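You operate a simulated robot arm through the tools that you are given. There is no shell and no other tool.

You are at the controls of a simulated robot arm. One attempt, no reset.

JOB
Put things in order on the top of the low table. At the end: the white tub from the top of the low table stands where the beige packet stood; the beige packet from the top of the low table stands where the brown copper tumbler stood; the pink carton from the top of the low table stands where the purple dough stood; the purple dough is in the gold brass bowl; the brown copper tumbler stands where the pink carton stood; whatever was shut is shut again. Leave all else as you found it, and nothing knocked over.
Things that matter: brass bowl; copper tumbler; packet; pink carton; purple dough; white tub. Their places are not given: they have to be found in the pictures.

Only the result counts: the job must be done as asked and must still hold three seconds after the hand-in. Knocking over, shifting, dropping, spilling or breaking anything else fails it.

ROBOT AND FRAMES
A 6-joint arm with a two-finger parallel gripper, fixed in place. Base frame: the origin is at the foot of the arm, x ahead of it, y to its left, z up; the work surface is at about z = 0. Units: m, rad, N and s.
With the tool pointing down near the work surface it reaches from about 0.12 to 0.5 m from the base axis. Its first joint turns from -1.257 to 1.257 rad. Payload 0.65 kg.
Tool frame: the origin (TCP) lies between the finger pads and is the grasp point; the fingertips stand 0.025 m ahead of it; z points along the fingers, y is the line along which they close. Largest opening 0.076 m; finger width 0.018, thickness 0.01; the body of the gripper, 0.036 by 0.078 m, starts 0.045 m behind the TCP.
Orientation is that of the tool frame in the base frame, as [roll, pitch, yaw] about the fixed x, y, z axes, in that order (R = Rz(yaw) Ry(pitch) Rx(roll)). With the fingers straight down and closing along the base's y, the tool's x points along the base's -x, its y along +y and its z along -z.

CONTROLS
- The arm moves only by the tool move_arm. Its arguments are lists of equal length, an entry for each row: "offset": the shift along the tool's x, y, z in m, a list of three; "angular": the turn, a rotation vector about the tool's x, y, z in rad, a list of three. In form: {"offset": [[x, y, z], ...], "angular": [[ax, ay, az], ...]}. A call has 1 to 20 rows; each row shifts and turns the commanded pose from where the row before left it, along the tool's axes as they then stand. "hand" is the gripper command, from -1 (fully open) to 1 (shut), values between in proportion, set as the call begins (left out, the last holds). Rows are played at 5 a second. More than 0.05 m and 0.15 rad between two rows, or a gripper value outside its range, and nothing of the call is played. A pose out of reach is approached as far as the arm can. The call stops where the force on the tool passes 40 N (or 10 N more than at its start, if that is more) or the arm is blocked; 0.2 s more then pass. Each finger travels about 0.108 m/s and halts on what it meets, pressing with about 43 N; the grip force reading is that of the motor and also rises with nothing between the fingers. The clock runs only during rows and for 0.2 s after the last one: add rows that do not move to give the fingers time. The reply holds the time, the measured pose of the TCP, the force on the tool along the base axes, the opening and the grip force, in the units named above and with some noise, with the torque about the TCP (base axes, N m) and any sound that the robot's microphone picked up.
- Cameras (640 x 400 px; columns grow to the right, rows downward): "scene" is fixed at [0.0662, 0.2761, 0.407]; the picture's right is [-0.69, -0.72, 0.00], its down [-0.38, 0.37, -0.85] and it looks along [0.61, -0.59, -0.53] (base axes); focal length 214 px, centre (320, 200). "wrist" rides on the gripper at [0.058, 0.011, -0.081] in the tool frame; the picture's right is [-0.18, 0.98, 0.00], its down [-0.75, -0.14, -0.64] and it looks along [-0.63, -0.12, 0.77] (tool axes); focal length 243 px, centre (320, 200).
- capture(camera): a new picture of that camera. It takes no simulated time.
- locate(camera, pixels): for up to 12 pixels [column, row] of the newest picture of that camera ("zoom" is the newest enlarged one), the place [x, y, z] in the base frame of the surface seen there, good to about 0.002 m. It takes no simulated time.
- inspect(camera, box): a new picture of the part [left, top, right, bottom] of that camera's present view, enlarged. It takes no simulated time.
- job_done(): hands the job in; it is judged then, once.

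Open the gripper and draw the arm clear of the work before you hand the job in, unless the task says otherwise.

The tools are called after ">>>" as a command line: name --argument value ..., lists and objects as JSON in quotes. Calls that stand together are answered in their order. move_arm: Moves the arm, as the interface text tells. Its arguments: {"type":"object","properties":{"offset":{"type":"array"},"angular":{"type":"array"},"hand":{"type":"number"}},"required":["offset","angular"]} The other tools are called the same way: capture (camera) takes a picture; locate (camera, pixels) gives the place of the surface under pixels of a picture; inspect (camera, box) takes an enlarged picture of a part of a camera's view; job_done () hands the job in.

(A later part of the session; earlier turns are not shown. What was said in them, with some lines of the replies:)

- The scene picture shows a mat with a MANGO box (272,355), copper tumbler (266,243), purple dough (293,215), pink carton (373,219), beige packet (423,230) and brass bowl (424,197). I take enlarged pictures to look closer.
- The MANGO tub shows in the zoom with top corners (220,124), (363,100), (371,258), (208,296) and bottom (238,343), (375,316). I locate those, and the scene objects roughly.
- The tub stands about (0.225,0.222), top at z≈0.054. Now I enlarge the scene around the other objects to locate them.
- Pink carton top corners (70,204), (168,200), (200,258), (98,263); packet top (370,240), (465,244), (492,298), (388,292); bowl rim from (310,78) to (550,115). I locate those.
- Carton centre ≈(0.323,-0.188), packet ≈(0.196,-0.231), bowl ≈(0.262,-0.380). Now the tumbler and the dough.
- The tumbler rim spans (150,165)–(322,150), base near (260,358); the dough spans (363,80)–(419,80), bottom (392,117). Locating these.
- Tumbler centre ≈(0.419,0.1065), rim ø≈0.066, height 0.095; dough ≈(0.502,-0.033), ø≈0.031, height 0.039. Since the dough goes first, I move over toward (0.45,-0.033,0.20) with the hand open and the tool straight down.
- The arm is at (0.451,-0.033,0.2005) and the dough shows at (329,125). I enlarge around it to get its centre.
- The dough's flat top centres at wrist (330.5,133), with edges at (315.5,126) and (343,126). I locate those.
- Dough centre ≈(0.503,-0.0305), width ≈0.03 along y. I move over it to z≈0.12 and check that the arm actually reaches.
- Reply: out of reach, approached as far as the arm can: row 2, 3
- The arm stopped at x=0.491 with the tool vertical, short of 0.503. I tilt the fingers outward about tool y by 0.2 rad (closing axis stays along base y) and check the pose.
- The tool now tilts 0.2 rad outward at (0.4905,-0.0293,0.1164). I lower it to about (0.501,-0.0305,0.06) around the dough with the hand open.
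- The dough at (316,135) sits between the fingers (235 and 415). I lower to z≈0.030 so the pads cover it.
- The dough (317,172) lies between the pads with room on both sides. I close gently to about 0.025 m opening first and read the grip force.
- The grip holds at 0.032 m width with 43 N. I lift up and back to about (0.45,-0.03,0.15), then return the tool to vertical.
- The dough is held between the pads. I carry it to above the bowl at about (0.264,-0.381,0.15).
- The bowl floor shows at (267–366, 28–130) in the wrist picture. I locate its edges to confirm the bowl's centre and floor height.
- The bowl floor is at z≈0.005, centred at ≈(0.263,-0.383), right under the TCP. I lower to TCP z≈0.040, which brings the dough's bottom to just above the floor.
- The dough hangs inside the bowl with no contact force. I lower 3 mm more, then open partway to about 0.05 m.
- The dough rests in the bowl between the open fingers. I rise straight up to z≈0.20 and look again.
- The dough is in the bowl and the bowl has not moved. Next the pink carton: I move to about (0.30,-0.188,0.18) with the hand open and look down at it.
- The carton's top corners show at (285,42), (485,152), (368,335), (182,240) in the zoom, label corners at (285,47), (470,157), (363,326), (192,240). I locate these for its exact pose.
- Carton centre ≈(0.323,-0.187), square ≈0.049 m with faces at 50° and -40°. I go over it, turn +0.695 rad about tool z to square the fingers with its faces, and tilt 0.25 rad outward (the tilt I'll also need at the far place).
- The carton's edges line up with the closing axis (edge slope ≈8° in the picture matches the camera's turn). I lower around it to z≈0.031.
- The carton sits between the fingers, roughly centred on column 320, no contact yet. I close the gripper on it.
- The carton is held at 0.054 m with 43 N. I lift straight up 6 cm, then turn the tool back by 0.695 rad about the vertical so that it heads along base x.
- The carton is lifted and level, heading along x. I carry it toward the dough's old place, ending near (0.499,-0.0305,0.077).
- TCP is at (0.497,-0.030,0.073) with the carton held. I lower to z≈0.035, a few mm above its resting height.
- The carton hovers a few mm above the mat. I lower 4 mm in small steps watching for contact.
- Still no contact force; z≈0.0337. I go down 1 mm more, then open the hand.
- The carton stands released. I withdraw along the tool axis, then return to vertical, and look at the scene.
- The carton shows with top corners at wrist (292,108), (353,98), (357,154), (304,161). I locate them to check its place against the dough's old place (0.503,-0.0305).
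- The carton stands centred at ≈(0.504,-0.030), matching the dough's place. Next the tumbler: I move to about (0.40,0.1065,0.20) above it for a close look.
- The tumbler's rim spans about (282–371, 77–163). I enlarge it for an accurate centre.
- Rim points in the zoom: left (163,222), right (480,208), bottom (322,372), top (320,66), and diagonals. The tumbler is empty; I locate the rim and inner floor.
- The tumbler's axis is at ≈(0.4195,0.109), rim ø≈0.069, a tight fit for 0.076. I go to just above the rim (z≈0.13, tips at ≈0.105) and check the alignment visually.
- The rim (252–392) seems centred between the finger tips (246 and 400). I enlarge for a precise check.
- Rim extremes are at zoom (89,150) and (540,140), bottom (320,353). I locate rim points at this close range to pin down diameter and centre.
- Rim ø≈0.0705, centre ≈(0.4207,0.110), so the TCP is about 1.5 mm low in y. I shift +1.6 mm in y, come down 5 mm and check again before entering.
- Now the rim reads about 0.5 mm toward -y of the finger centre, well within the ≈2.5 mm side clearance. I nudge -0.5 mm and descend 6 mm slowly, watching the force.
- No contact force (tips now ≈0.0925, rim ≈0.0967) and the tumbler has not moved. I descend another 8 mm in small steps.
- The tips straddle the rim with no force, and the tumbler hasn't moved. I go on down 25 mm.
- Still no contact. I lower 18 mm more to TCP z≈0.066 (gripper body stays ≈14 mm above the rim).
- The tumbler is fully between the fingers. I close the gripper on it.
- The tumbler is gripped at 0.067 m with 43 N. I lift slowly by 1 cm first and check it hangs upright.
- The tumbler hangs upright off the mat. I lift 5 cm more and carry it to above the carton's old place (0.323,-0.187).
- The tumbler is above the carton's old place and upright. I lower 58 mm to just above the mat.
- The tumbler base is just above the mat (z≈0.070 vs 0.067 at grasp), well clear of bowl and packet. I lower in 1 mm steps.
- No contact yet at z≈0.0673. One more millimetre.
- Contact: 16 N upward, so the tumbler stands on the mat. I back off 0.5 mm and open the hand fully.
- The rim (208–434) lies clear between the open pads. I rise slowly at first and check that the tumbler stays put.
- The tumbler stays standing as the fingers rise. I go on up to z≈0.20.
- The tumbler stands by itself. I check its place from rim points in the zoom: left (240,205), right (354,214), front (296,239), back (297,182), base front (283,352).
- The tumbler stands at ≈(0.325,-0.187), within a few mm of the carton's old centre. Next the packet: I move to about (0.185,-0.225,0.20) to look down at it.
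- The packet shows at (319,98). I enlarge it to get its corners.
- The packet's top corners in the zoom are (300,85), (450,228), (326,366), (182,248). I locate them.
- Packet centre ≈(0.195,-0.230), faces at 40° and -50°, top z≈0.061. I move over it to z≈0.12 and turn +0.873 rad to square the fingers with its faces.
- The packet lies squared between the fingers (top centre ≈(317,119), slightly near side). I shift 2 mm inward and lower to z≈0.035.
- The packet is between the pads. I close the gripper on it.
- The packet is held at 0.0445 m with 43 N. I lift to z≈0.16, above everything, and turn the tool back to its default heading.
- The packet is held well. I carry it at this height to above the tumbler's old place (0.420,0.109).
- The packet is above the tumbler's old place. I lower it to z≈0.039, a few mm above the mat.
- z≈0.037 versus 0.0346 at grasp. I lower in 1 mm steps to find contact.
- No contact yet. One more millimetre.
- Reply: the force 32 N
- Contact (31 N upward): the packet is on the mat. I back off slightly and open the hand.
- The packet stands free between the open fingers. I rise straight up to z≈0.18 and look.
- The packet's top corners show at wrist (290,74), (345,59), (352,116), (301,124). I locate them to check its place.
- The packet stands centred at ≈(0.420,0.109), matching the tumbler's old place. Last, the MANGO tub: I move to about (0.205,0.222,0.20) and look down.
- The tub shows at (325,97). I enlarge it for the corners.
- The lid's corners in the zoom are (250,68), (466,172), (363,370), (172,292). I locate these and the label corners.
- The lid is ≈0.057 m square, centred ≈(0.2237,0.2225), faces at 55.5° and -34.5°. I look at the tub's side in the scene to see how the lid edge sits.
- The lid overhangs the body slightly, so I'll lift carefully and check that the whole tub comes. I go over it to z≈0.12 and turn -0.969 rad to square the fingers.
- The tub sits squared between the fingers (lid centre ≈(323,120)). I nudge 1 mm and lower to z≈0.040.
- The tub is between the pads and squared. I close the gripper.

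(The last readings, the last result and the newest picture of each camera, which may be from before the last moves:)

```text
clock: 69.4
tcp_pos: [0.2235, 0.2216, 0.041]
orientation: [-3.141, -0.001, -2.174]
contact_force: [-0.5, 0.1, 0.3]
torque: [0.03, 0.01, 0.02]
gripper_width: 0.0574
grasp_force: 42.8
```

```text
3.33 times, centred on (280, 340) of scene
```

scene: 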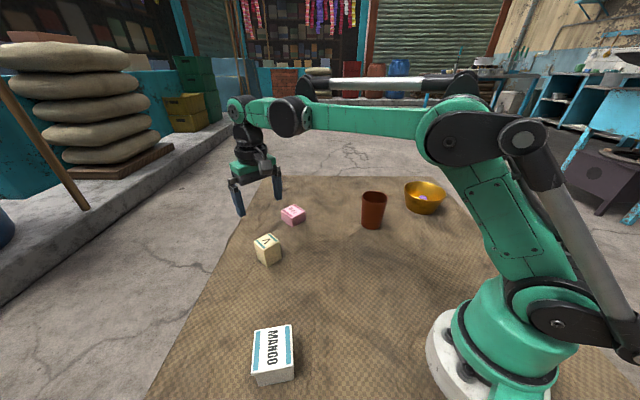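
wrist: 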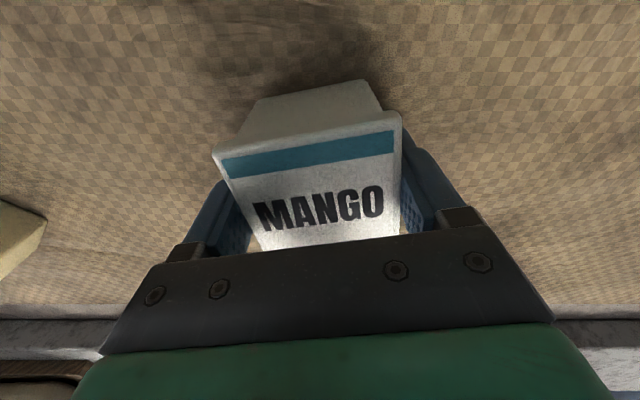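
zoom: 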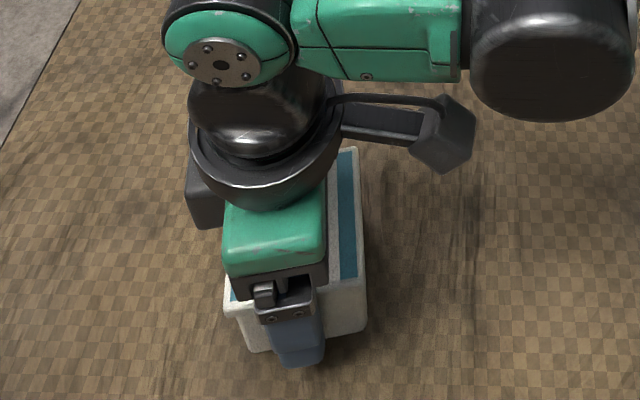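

The tub is gripped at 0.0574 m with 43 N. I lift 12 mm slowly and check that the body comes up with the lid.

>>> move_arm --offset '[[0, 0, -0.004], [0, 0, -0.004], [0, 0, -0.004], [0, 0, 0]]' --angular '[[0, 0, 0], [0, 0, 0], [0, 0, 0], [0, 0, 0]]'

>>> capture --camera "wrist"

>>> inspect --camera "scene" --box '[220, 280, 340, 400]'

```text
clock: 70.4
tcp_pos: [0.2217, 0.2232, 0.0526]
orientation: [3.141, 0.003, -2.173]
contact_force: [0.1, 0.0, -0.7]
torque: [0.0, 0.01, 0.0]
gripper_width: 0.0576
grasp_force: 43.2
```

```text
taken
```

wrist: 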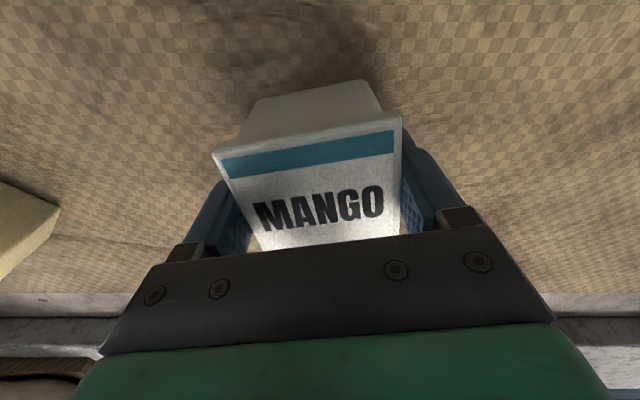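

```text
3.33 times, centred on (280, 340) of scene
```

zoom: 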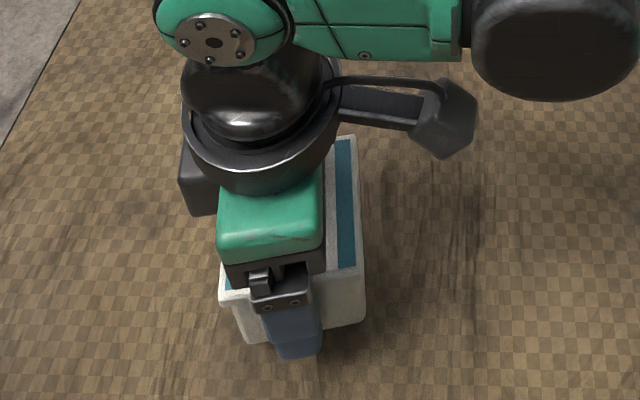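

The body came up with the lid, held level. I lift to z≈0.16 and turn the tool back to its default heading.

>>> move_arm --offset '[[0, 0, -0.02], [0, 0, -0.03], [0, 0, -0.03], [0, 0, -0.028], [0, 0, 0], [0, 0, 0], [0, 0, 0], [0, 0, 0], [0, 0, 0], [0, 0, 0], [0, 0, 0], [0, 0, 0]]' --angular '[[0, 0, 0], [0, 0, 0], [0, 0, 0], [0, 0, 0], [0, 0, 0.1384], [0, 0, 0.1384], [0, 0, 0.1384], [0, 0, 0.1384], [0, 0, 0.1384], [0, 0, 0.1384], [0, 0, 0.1386], [0, 0, 0]]'

>>> capture --camera "wrist"

```text
clock: 73.0
tcp_pos: [0.2239, 0.2231, 0.1599]
orientation: [-3.141, 0.0, 3.14]
contact_force: [0.4, 0.7, -2.3]
torque: [0.0, -0.04, 0.04]
gripper_width: 0.0573
grasp_force: 42.8
```

```text
taken
```

wrist: 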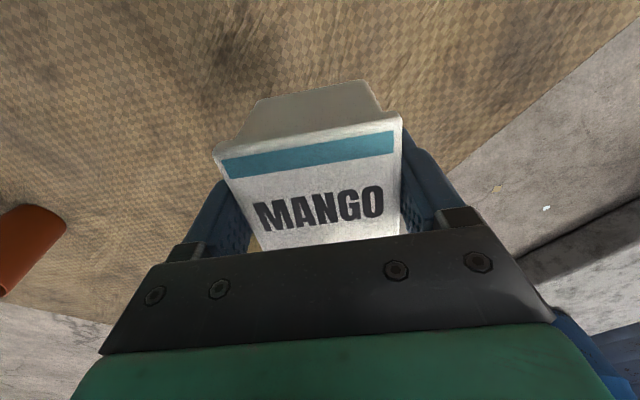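

The tub is held steady. I carry it across to above the packet's old place (0.195,-0.230).

>>> move_arm --offset '[[0.00223, -0.0348, 0], [0.00223, -0.0348, 0], [0.00223, -0.0348, 0], [0.00223, -0.0348, 0], [0.00223, -0.0348, 0], [0.00223, -0.0348, 0], [0.00223, -0.0348, 0], [0.00223, -0.0348, 0], [0.00223, -0.0348, 0], [0.00223, -0.0348, 0], [0.00223, -0.0348, 0], [0.00223, -0.0348, 0], [0.00223, -0.0348, 0], [0, 0, 0]]' --angular '[[0, 0, 0], [0, 0, 0], [0, 0, 0], [0, 0, 0], [0, 0, 0], [0, 0, 0], [0, 0, 0], [0, 0, 0], [0, 0, 0], [0, 0, 0], [0, 0, 0], [0, 0, 0], [0, 0, 0], [0, 0, 0]]'

>>> capture --camera "wrist"

>>> capture --camera "scene"

```text
clock: 76.0
tcp_pos: [0.1953, -0.2313, 0.1601]
orientation: [-3.141, 0.001, 3.141]
contact_force: [0.4, -0.1, -0.7]
torque: [-0.02, 0.02, -0.05]
gripper_width: 0.0578
grasp_force: 43.3
```

```text
taken
```

wrist: 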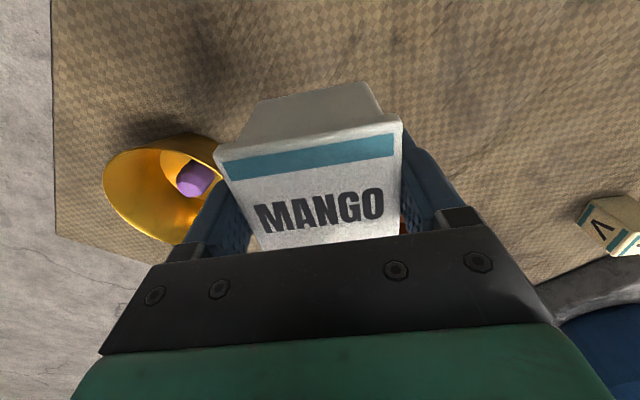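

```text
taken
```

scene: 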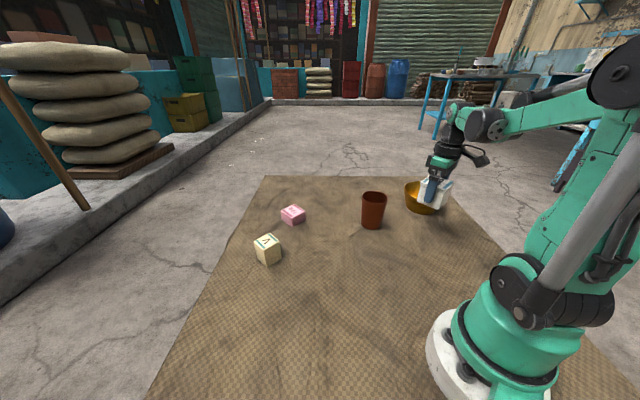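

The tub is above the packet's old place. I lower to z≈0.044.

>>> move_arm --offset '[[0, 0.0008, 0.035], [0, 0, 0.035], [0, 0, 0.03], [0, 0, 0.011], [0, 0, 0.005], [0, 0, 0]]' --angular '[[0, 0, 0], [0, 0, 0], [0, 0, 0], [0, 0, 0], [0, 0, 0], [0, 0, 0]]'

>>> inspect --camera "scene" --box '[350, 150, 470, 270]'

```text
clock: 77.4
tcp_pos: [0.1935, -0.2283, 0.0463]
orientation: [3.141, 0.0, -3.141]
contact_force: [0.7, -0.9, -1.7]
torque: [0.0, -0.01, 0.01]
gripper_width: 0.0574
grasp_force: 42.6
```

```text
3.33 times, centred on (410, 210) of scene
```

zoom: 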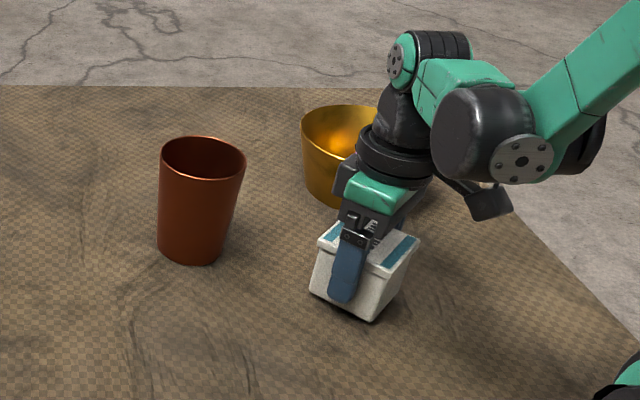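

z≈0.045, still clear of the mat. I lower 3 mm in small steps.

>>> move_arm --offset '[[0, 0, 0.0015], [0, 0, 0.0015], [0, 0, 0]]' --angular '[[0, 0, 0], [0, 0, 0], [0, 0, 0]]'

```text
clock: 78.2
tcp_pos: [0.1953, -0.2288, 0.0418]
orientation: [3.141, 0.0, -3.14]
contact_force: [0.5, 0.0, -1.6]
torque: [0.01, 0.03, 0.0]
gripper_width: 0.0574
grasp_force: 43.3
```

No contact at z≈0.0418 (0.0403 at grasp). One more millimetre.

>>> move_arm --offset '[[0, 0, 0.001], [0, 0, 0]]' --angular '[[0, 0, 0], [0, 0, 0]]'

```text
clock: 78.8
tcp_pos: [0.1949, -0.2288, 0.0408]
orientation: [-3.142, -0.001, 3.141]
contact_force: [0.6, 0.5, -1.2]
torque: [-0.03, -0.03, 0.0]
gripper_width: 0.0575
grasp_force: 43.2
```

Still no contact. Another 0.8 mm.

>>> move_arm --offset '[[0, 0, 0.0008], [0, 0, 0]]' --angular '[[0, 0, 0], [0, 0, 0]]'

```text
clock: 79.4
tcp_pos: [0.195, -0.2281, 0.0403]
orientation: [-3.141, -0.001, -3.141]
contact_force: [-0.2, -0.5, -1.6]
torque: [0.0, 0.01, -0.01]
gripper_width: 0.0575
grasp_force: 42.6
```

Still no upward force. Another 0.7 mm.

>>> move_arm --offset '[[0, 0, 0.0007], [0, 0, 0]]' --angular '[[0, 0, 0], [0, 0, 0]]'

```text
clock: 80.0
tcp_pos: [0.1948, -0.2286, 0.0387]
orientation: [-3.14, -0.001, 3.141]
contact_force: [-2.5, 5.2, 36.1]
torque: [0.02, -0.04, 0.03]
gripper_width: 0.0577
grasp_force: 43.4
```

The tub is on the mat (36 N upward). I back off 0.7 mm and open the hand.

>>> move_arm --offset '[[0, 0, -0.0008], [0, 0, 0]]' --angular '[[0, 0, 0], [0, 0, 0]]'

>>> move_arm --offset '[[0, 0, 0], [0, 0, 0], [0, 0, 0]]' --angular '[[0, 0, 0], [0, 0, 0], [0, 0, 0]]' --hand -1

>>> capture --camera "wrist"

```text
clock: 80.6
tcp_pos: [0.1946, -0.2289, 0.0395]
orientation: [3.141, 0.002, 3.141]
contact_force: [0.5, 1.7, 1.2]
torque: [0.08, 0.0, -0.02]
gripper_width: 0.0574
grasp_force: 42.7
```

```text
clock: 81.4
tcp_pos: [0.1942, -0.2291, 0.0397]
orientation: [-3.141, -0.002, -3.14]
contact_force: [-0.4, 0.3, -0.6]
torque: [0.0, 0.01, -0.02]
gripper_width: 0.0761
grasp_force: 0.1
```

```text
taken
```

wrist: 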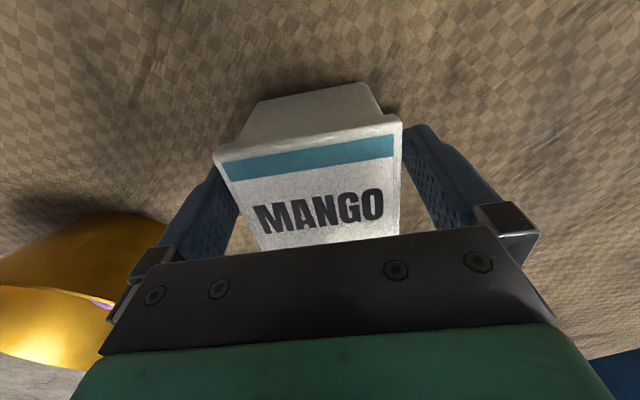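

The tub stands free. I rise slowly at first, then to z≈0.25.

>>> move_arm --offset '[[0, 0, -0.006], [0, 0, -0.015], [0, 0, -0.03], [0, 0, -0.035], [0, 0, -0.04], [0, 0, -0.04], [0, 0, -0.04], [0, 0, 0]]' --angular '[[0, 0, 0], [0, 0, 0], [0, 0, 0], [0, 0, 0], [0, 0, 0], [0, 0, 0], [0, 0, 0], [0, 0, 0]]'

>>> capture --camera "wrist"

>>> capture --camera "scene"

```text
clock: 83.2
tcp_pos: [0.1935, -0.2302, 0.2423]
orientation: [3.142, -0.001, -3.141]
contact_force: [0.2, 0.8, -0.2]
torque: [-0.04, 0.01, 0.0]
gripper_width: 0.076
grasp_force: 0.1
```

```text
taken
```

wrist: 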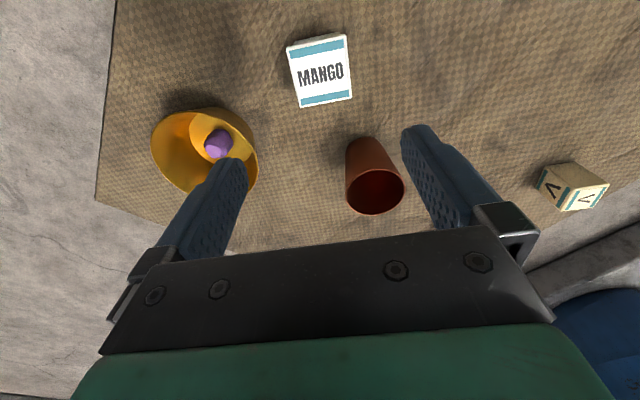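

```text
taken
```

scene: 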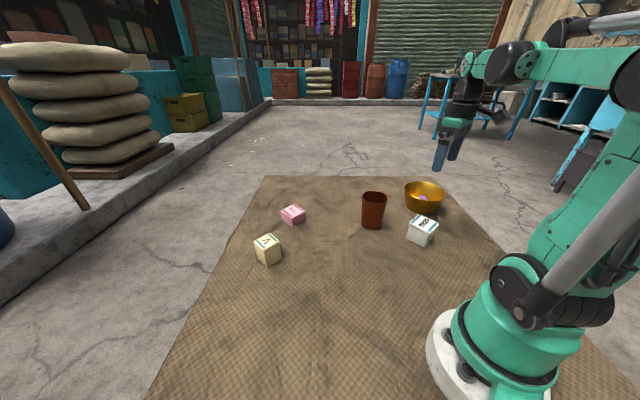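

I check the final places: tub lid corners at wrist (287,47), (346,35), (351,98), (300,107), and the other objects in an enlarged scene view.

>>> locate --camera "wrist" --pixels '[[289, 49], [344, 37], [349, 97], [301, 105], [320, 72]]'

>>> inspect --camera "scene" --box '[240, 165, 460, 275]'

```text
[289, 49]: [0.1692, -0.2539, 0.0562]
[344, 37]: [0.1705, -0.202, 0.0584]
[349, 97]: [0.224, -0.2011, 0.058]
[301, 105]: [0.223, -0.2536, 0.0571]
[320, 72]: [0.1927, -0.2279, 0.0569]
```

```text
2.91 times, centred on (350, 220) of scene
```

zoom: 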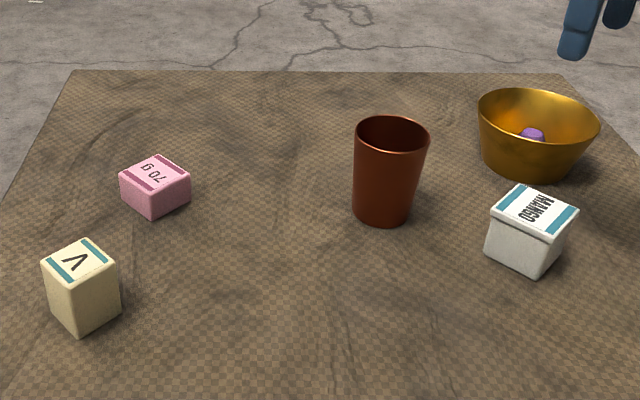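

Everything stands in its place: tub ≈(0.197,-0.228), tumbler ≈(0.325,-0.187), carton ≈(0.504,-0.030), packet ≈(0.420,0.109), dough in the bowl. I draw the open gripper back to near its starting pose.

>>> move_arm --offset '[[0, 0, -0.04], [0, 0, -0.04], [-0.003, 0.034, -0.0125], [-0.003, 0.034, -0.0125], [-0.003, 0.034, -0.0125], [0, 0, 0], [0, 0, 0]]' --angular '[[0, 0, 0], [0, 0, 0], [0, 0, 0], [0, 0, 0], [0, 0, 0], [0, 0, 0], [0, 0, 0]]'

>>> capture --camera "scene"

>>> capture --camera "wrist"

```text
clock: 84.8
tcp_pos: [0.2031, -0.1265, 0.3644]
orientation: [3.141, 0.0, 3.141]
contact_force: [0.5, -0.1, -0.5]
torque: [-0.02, -0.04, -0.01]
gripper_width: 0.0761
grasp_force: 0.0
```

```text
taken
```

scene: 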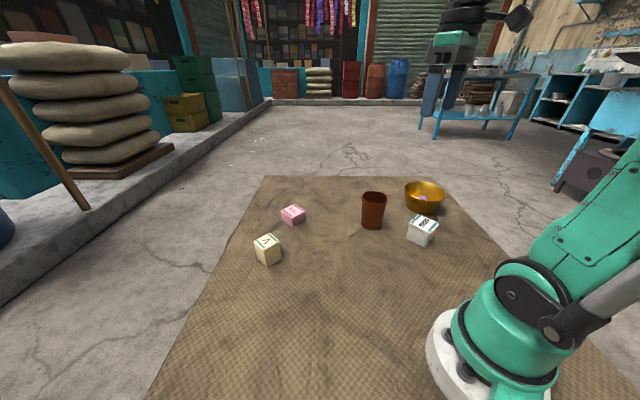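

```text
taken
```

wrist: 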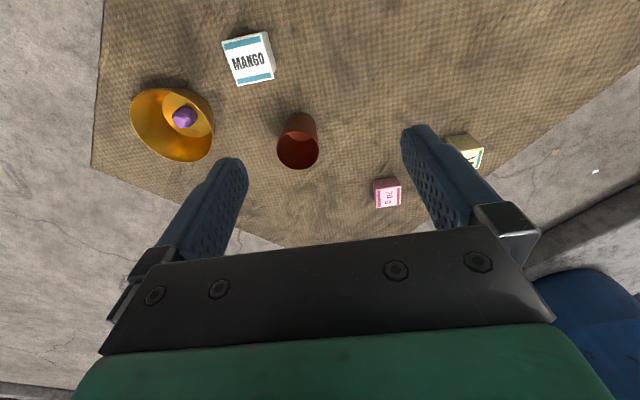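

The final pictures show everything upright in the asked-for places, the dough in the bowl, the hand open and the arm clear. I hand the job in.

>>> job_done

```text
The job is handed in.
```

The job is handed in. In the final pictures everything stands upright, the gripper is open and the arm is clear. I have not been told how the job was judged.

| Object | Where it is now | Old place it fills | Check |
|---|---|---|---|
| Purple dough | in the gold brass bowl | – | seen in the bowl in the final pictures |
| Pink carton | about (0.504, -0.030) | purple dough | within about 1 mm |
| Copper tumbler | about (0.325, -0.187) | pink carton | within about 2 mm by my best estimate; one camera reads up to 4 mm |
| Beige packet | about (0.420, 0.109) | copper tumbler | within about 1 mm |
| White tub | about (0.197, -0.228) | beige packet | within about 3 mm |

The carton, packet and tub are turned from how they stood before, because I set each one down square to the arm's axes. I took "stands where" to mean position only.

The tub's lid stayed on throughout. I saw nothing else move or get knocked over.
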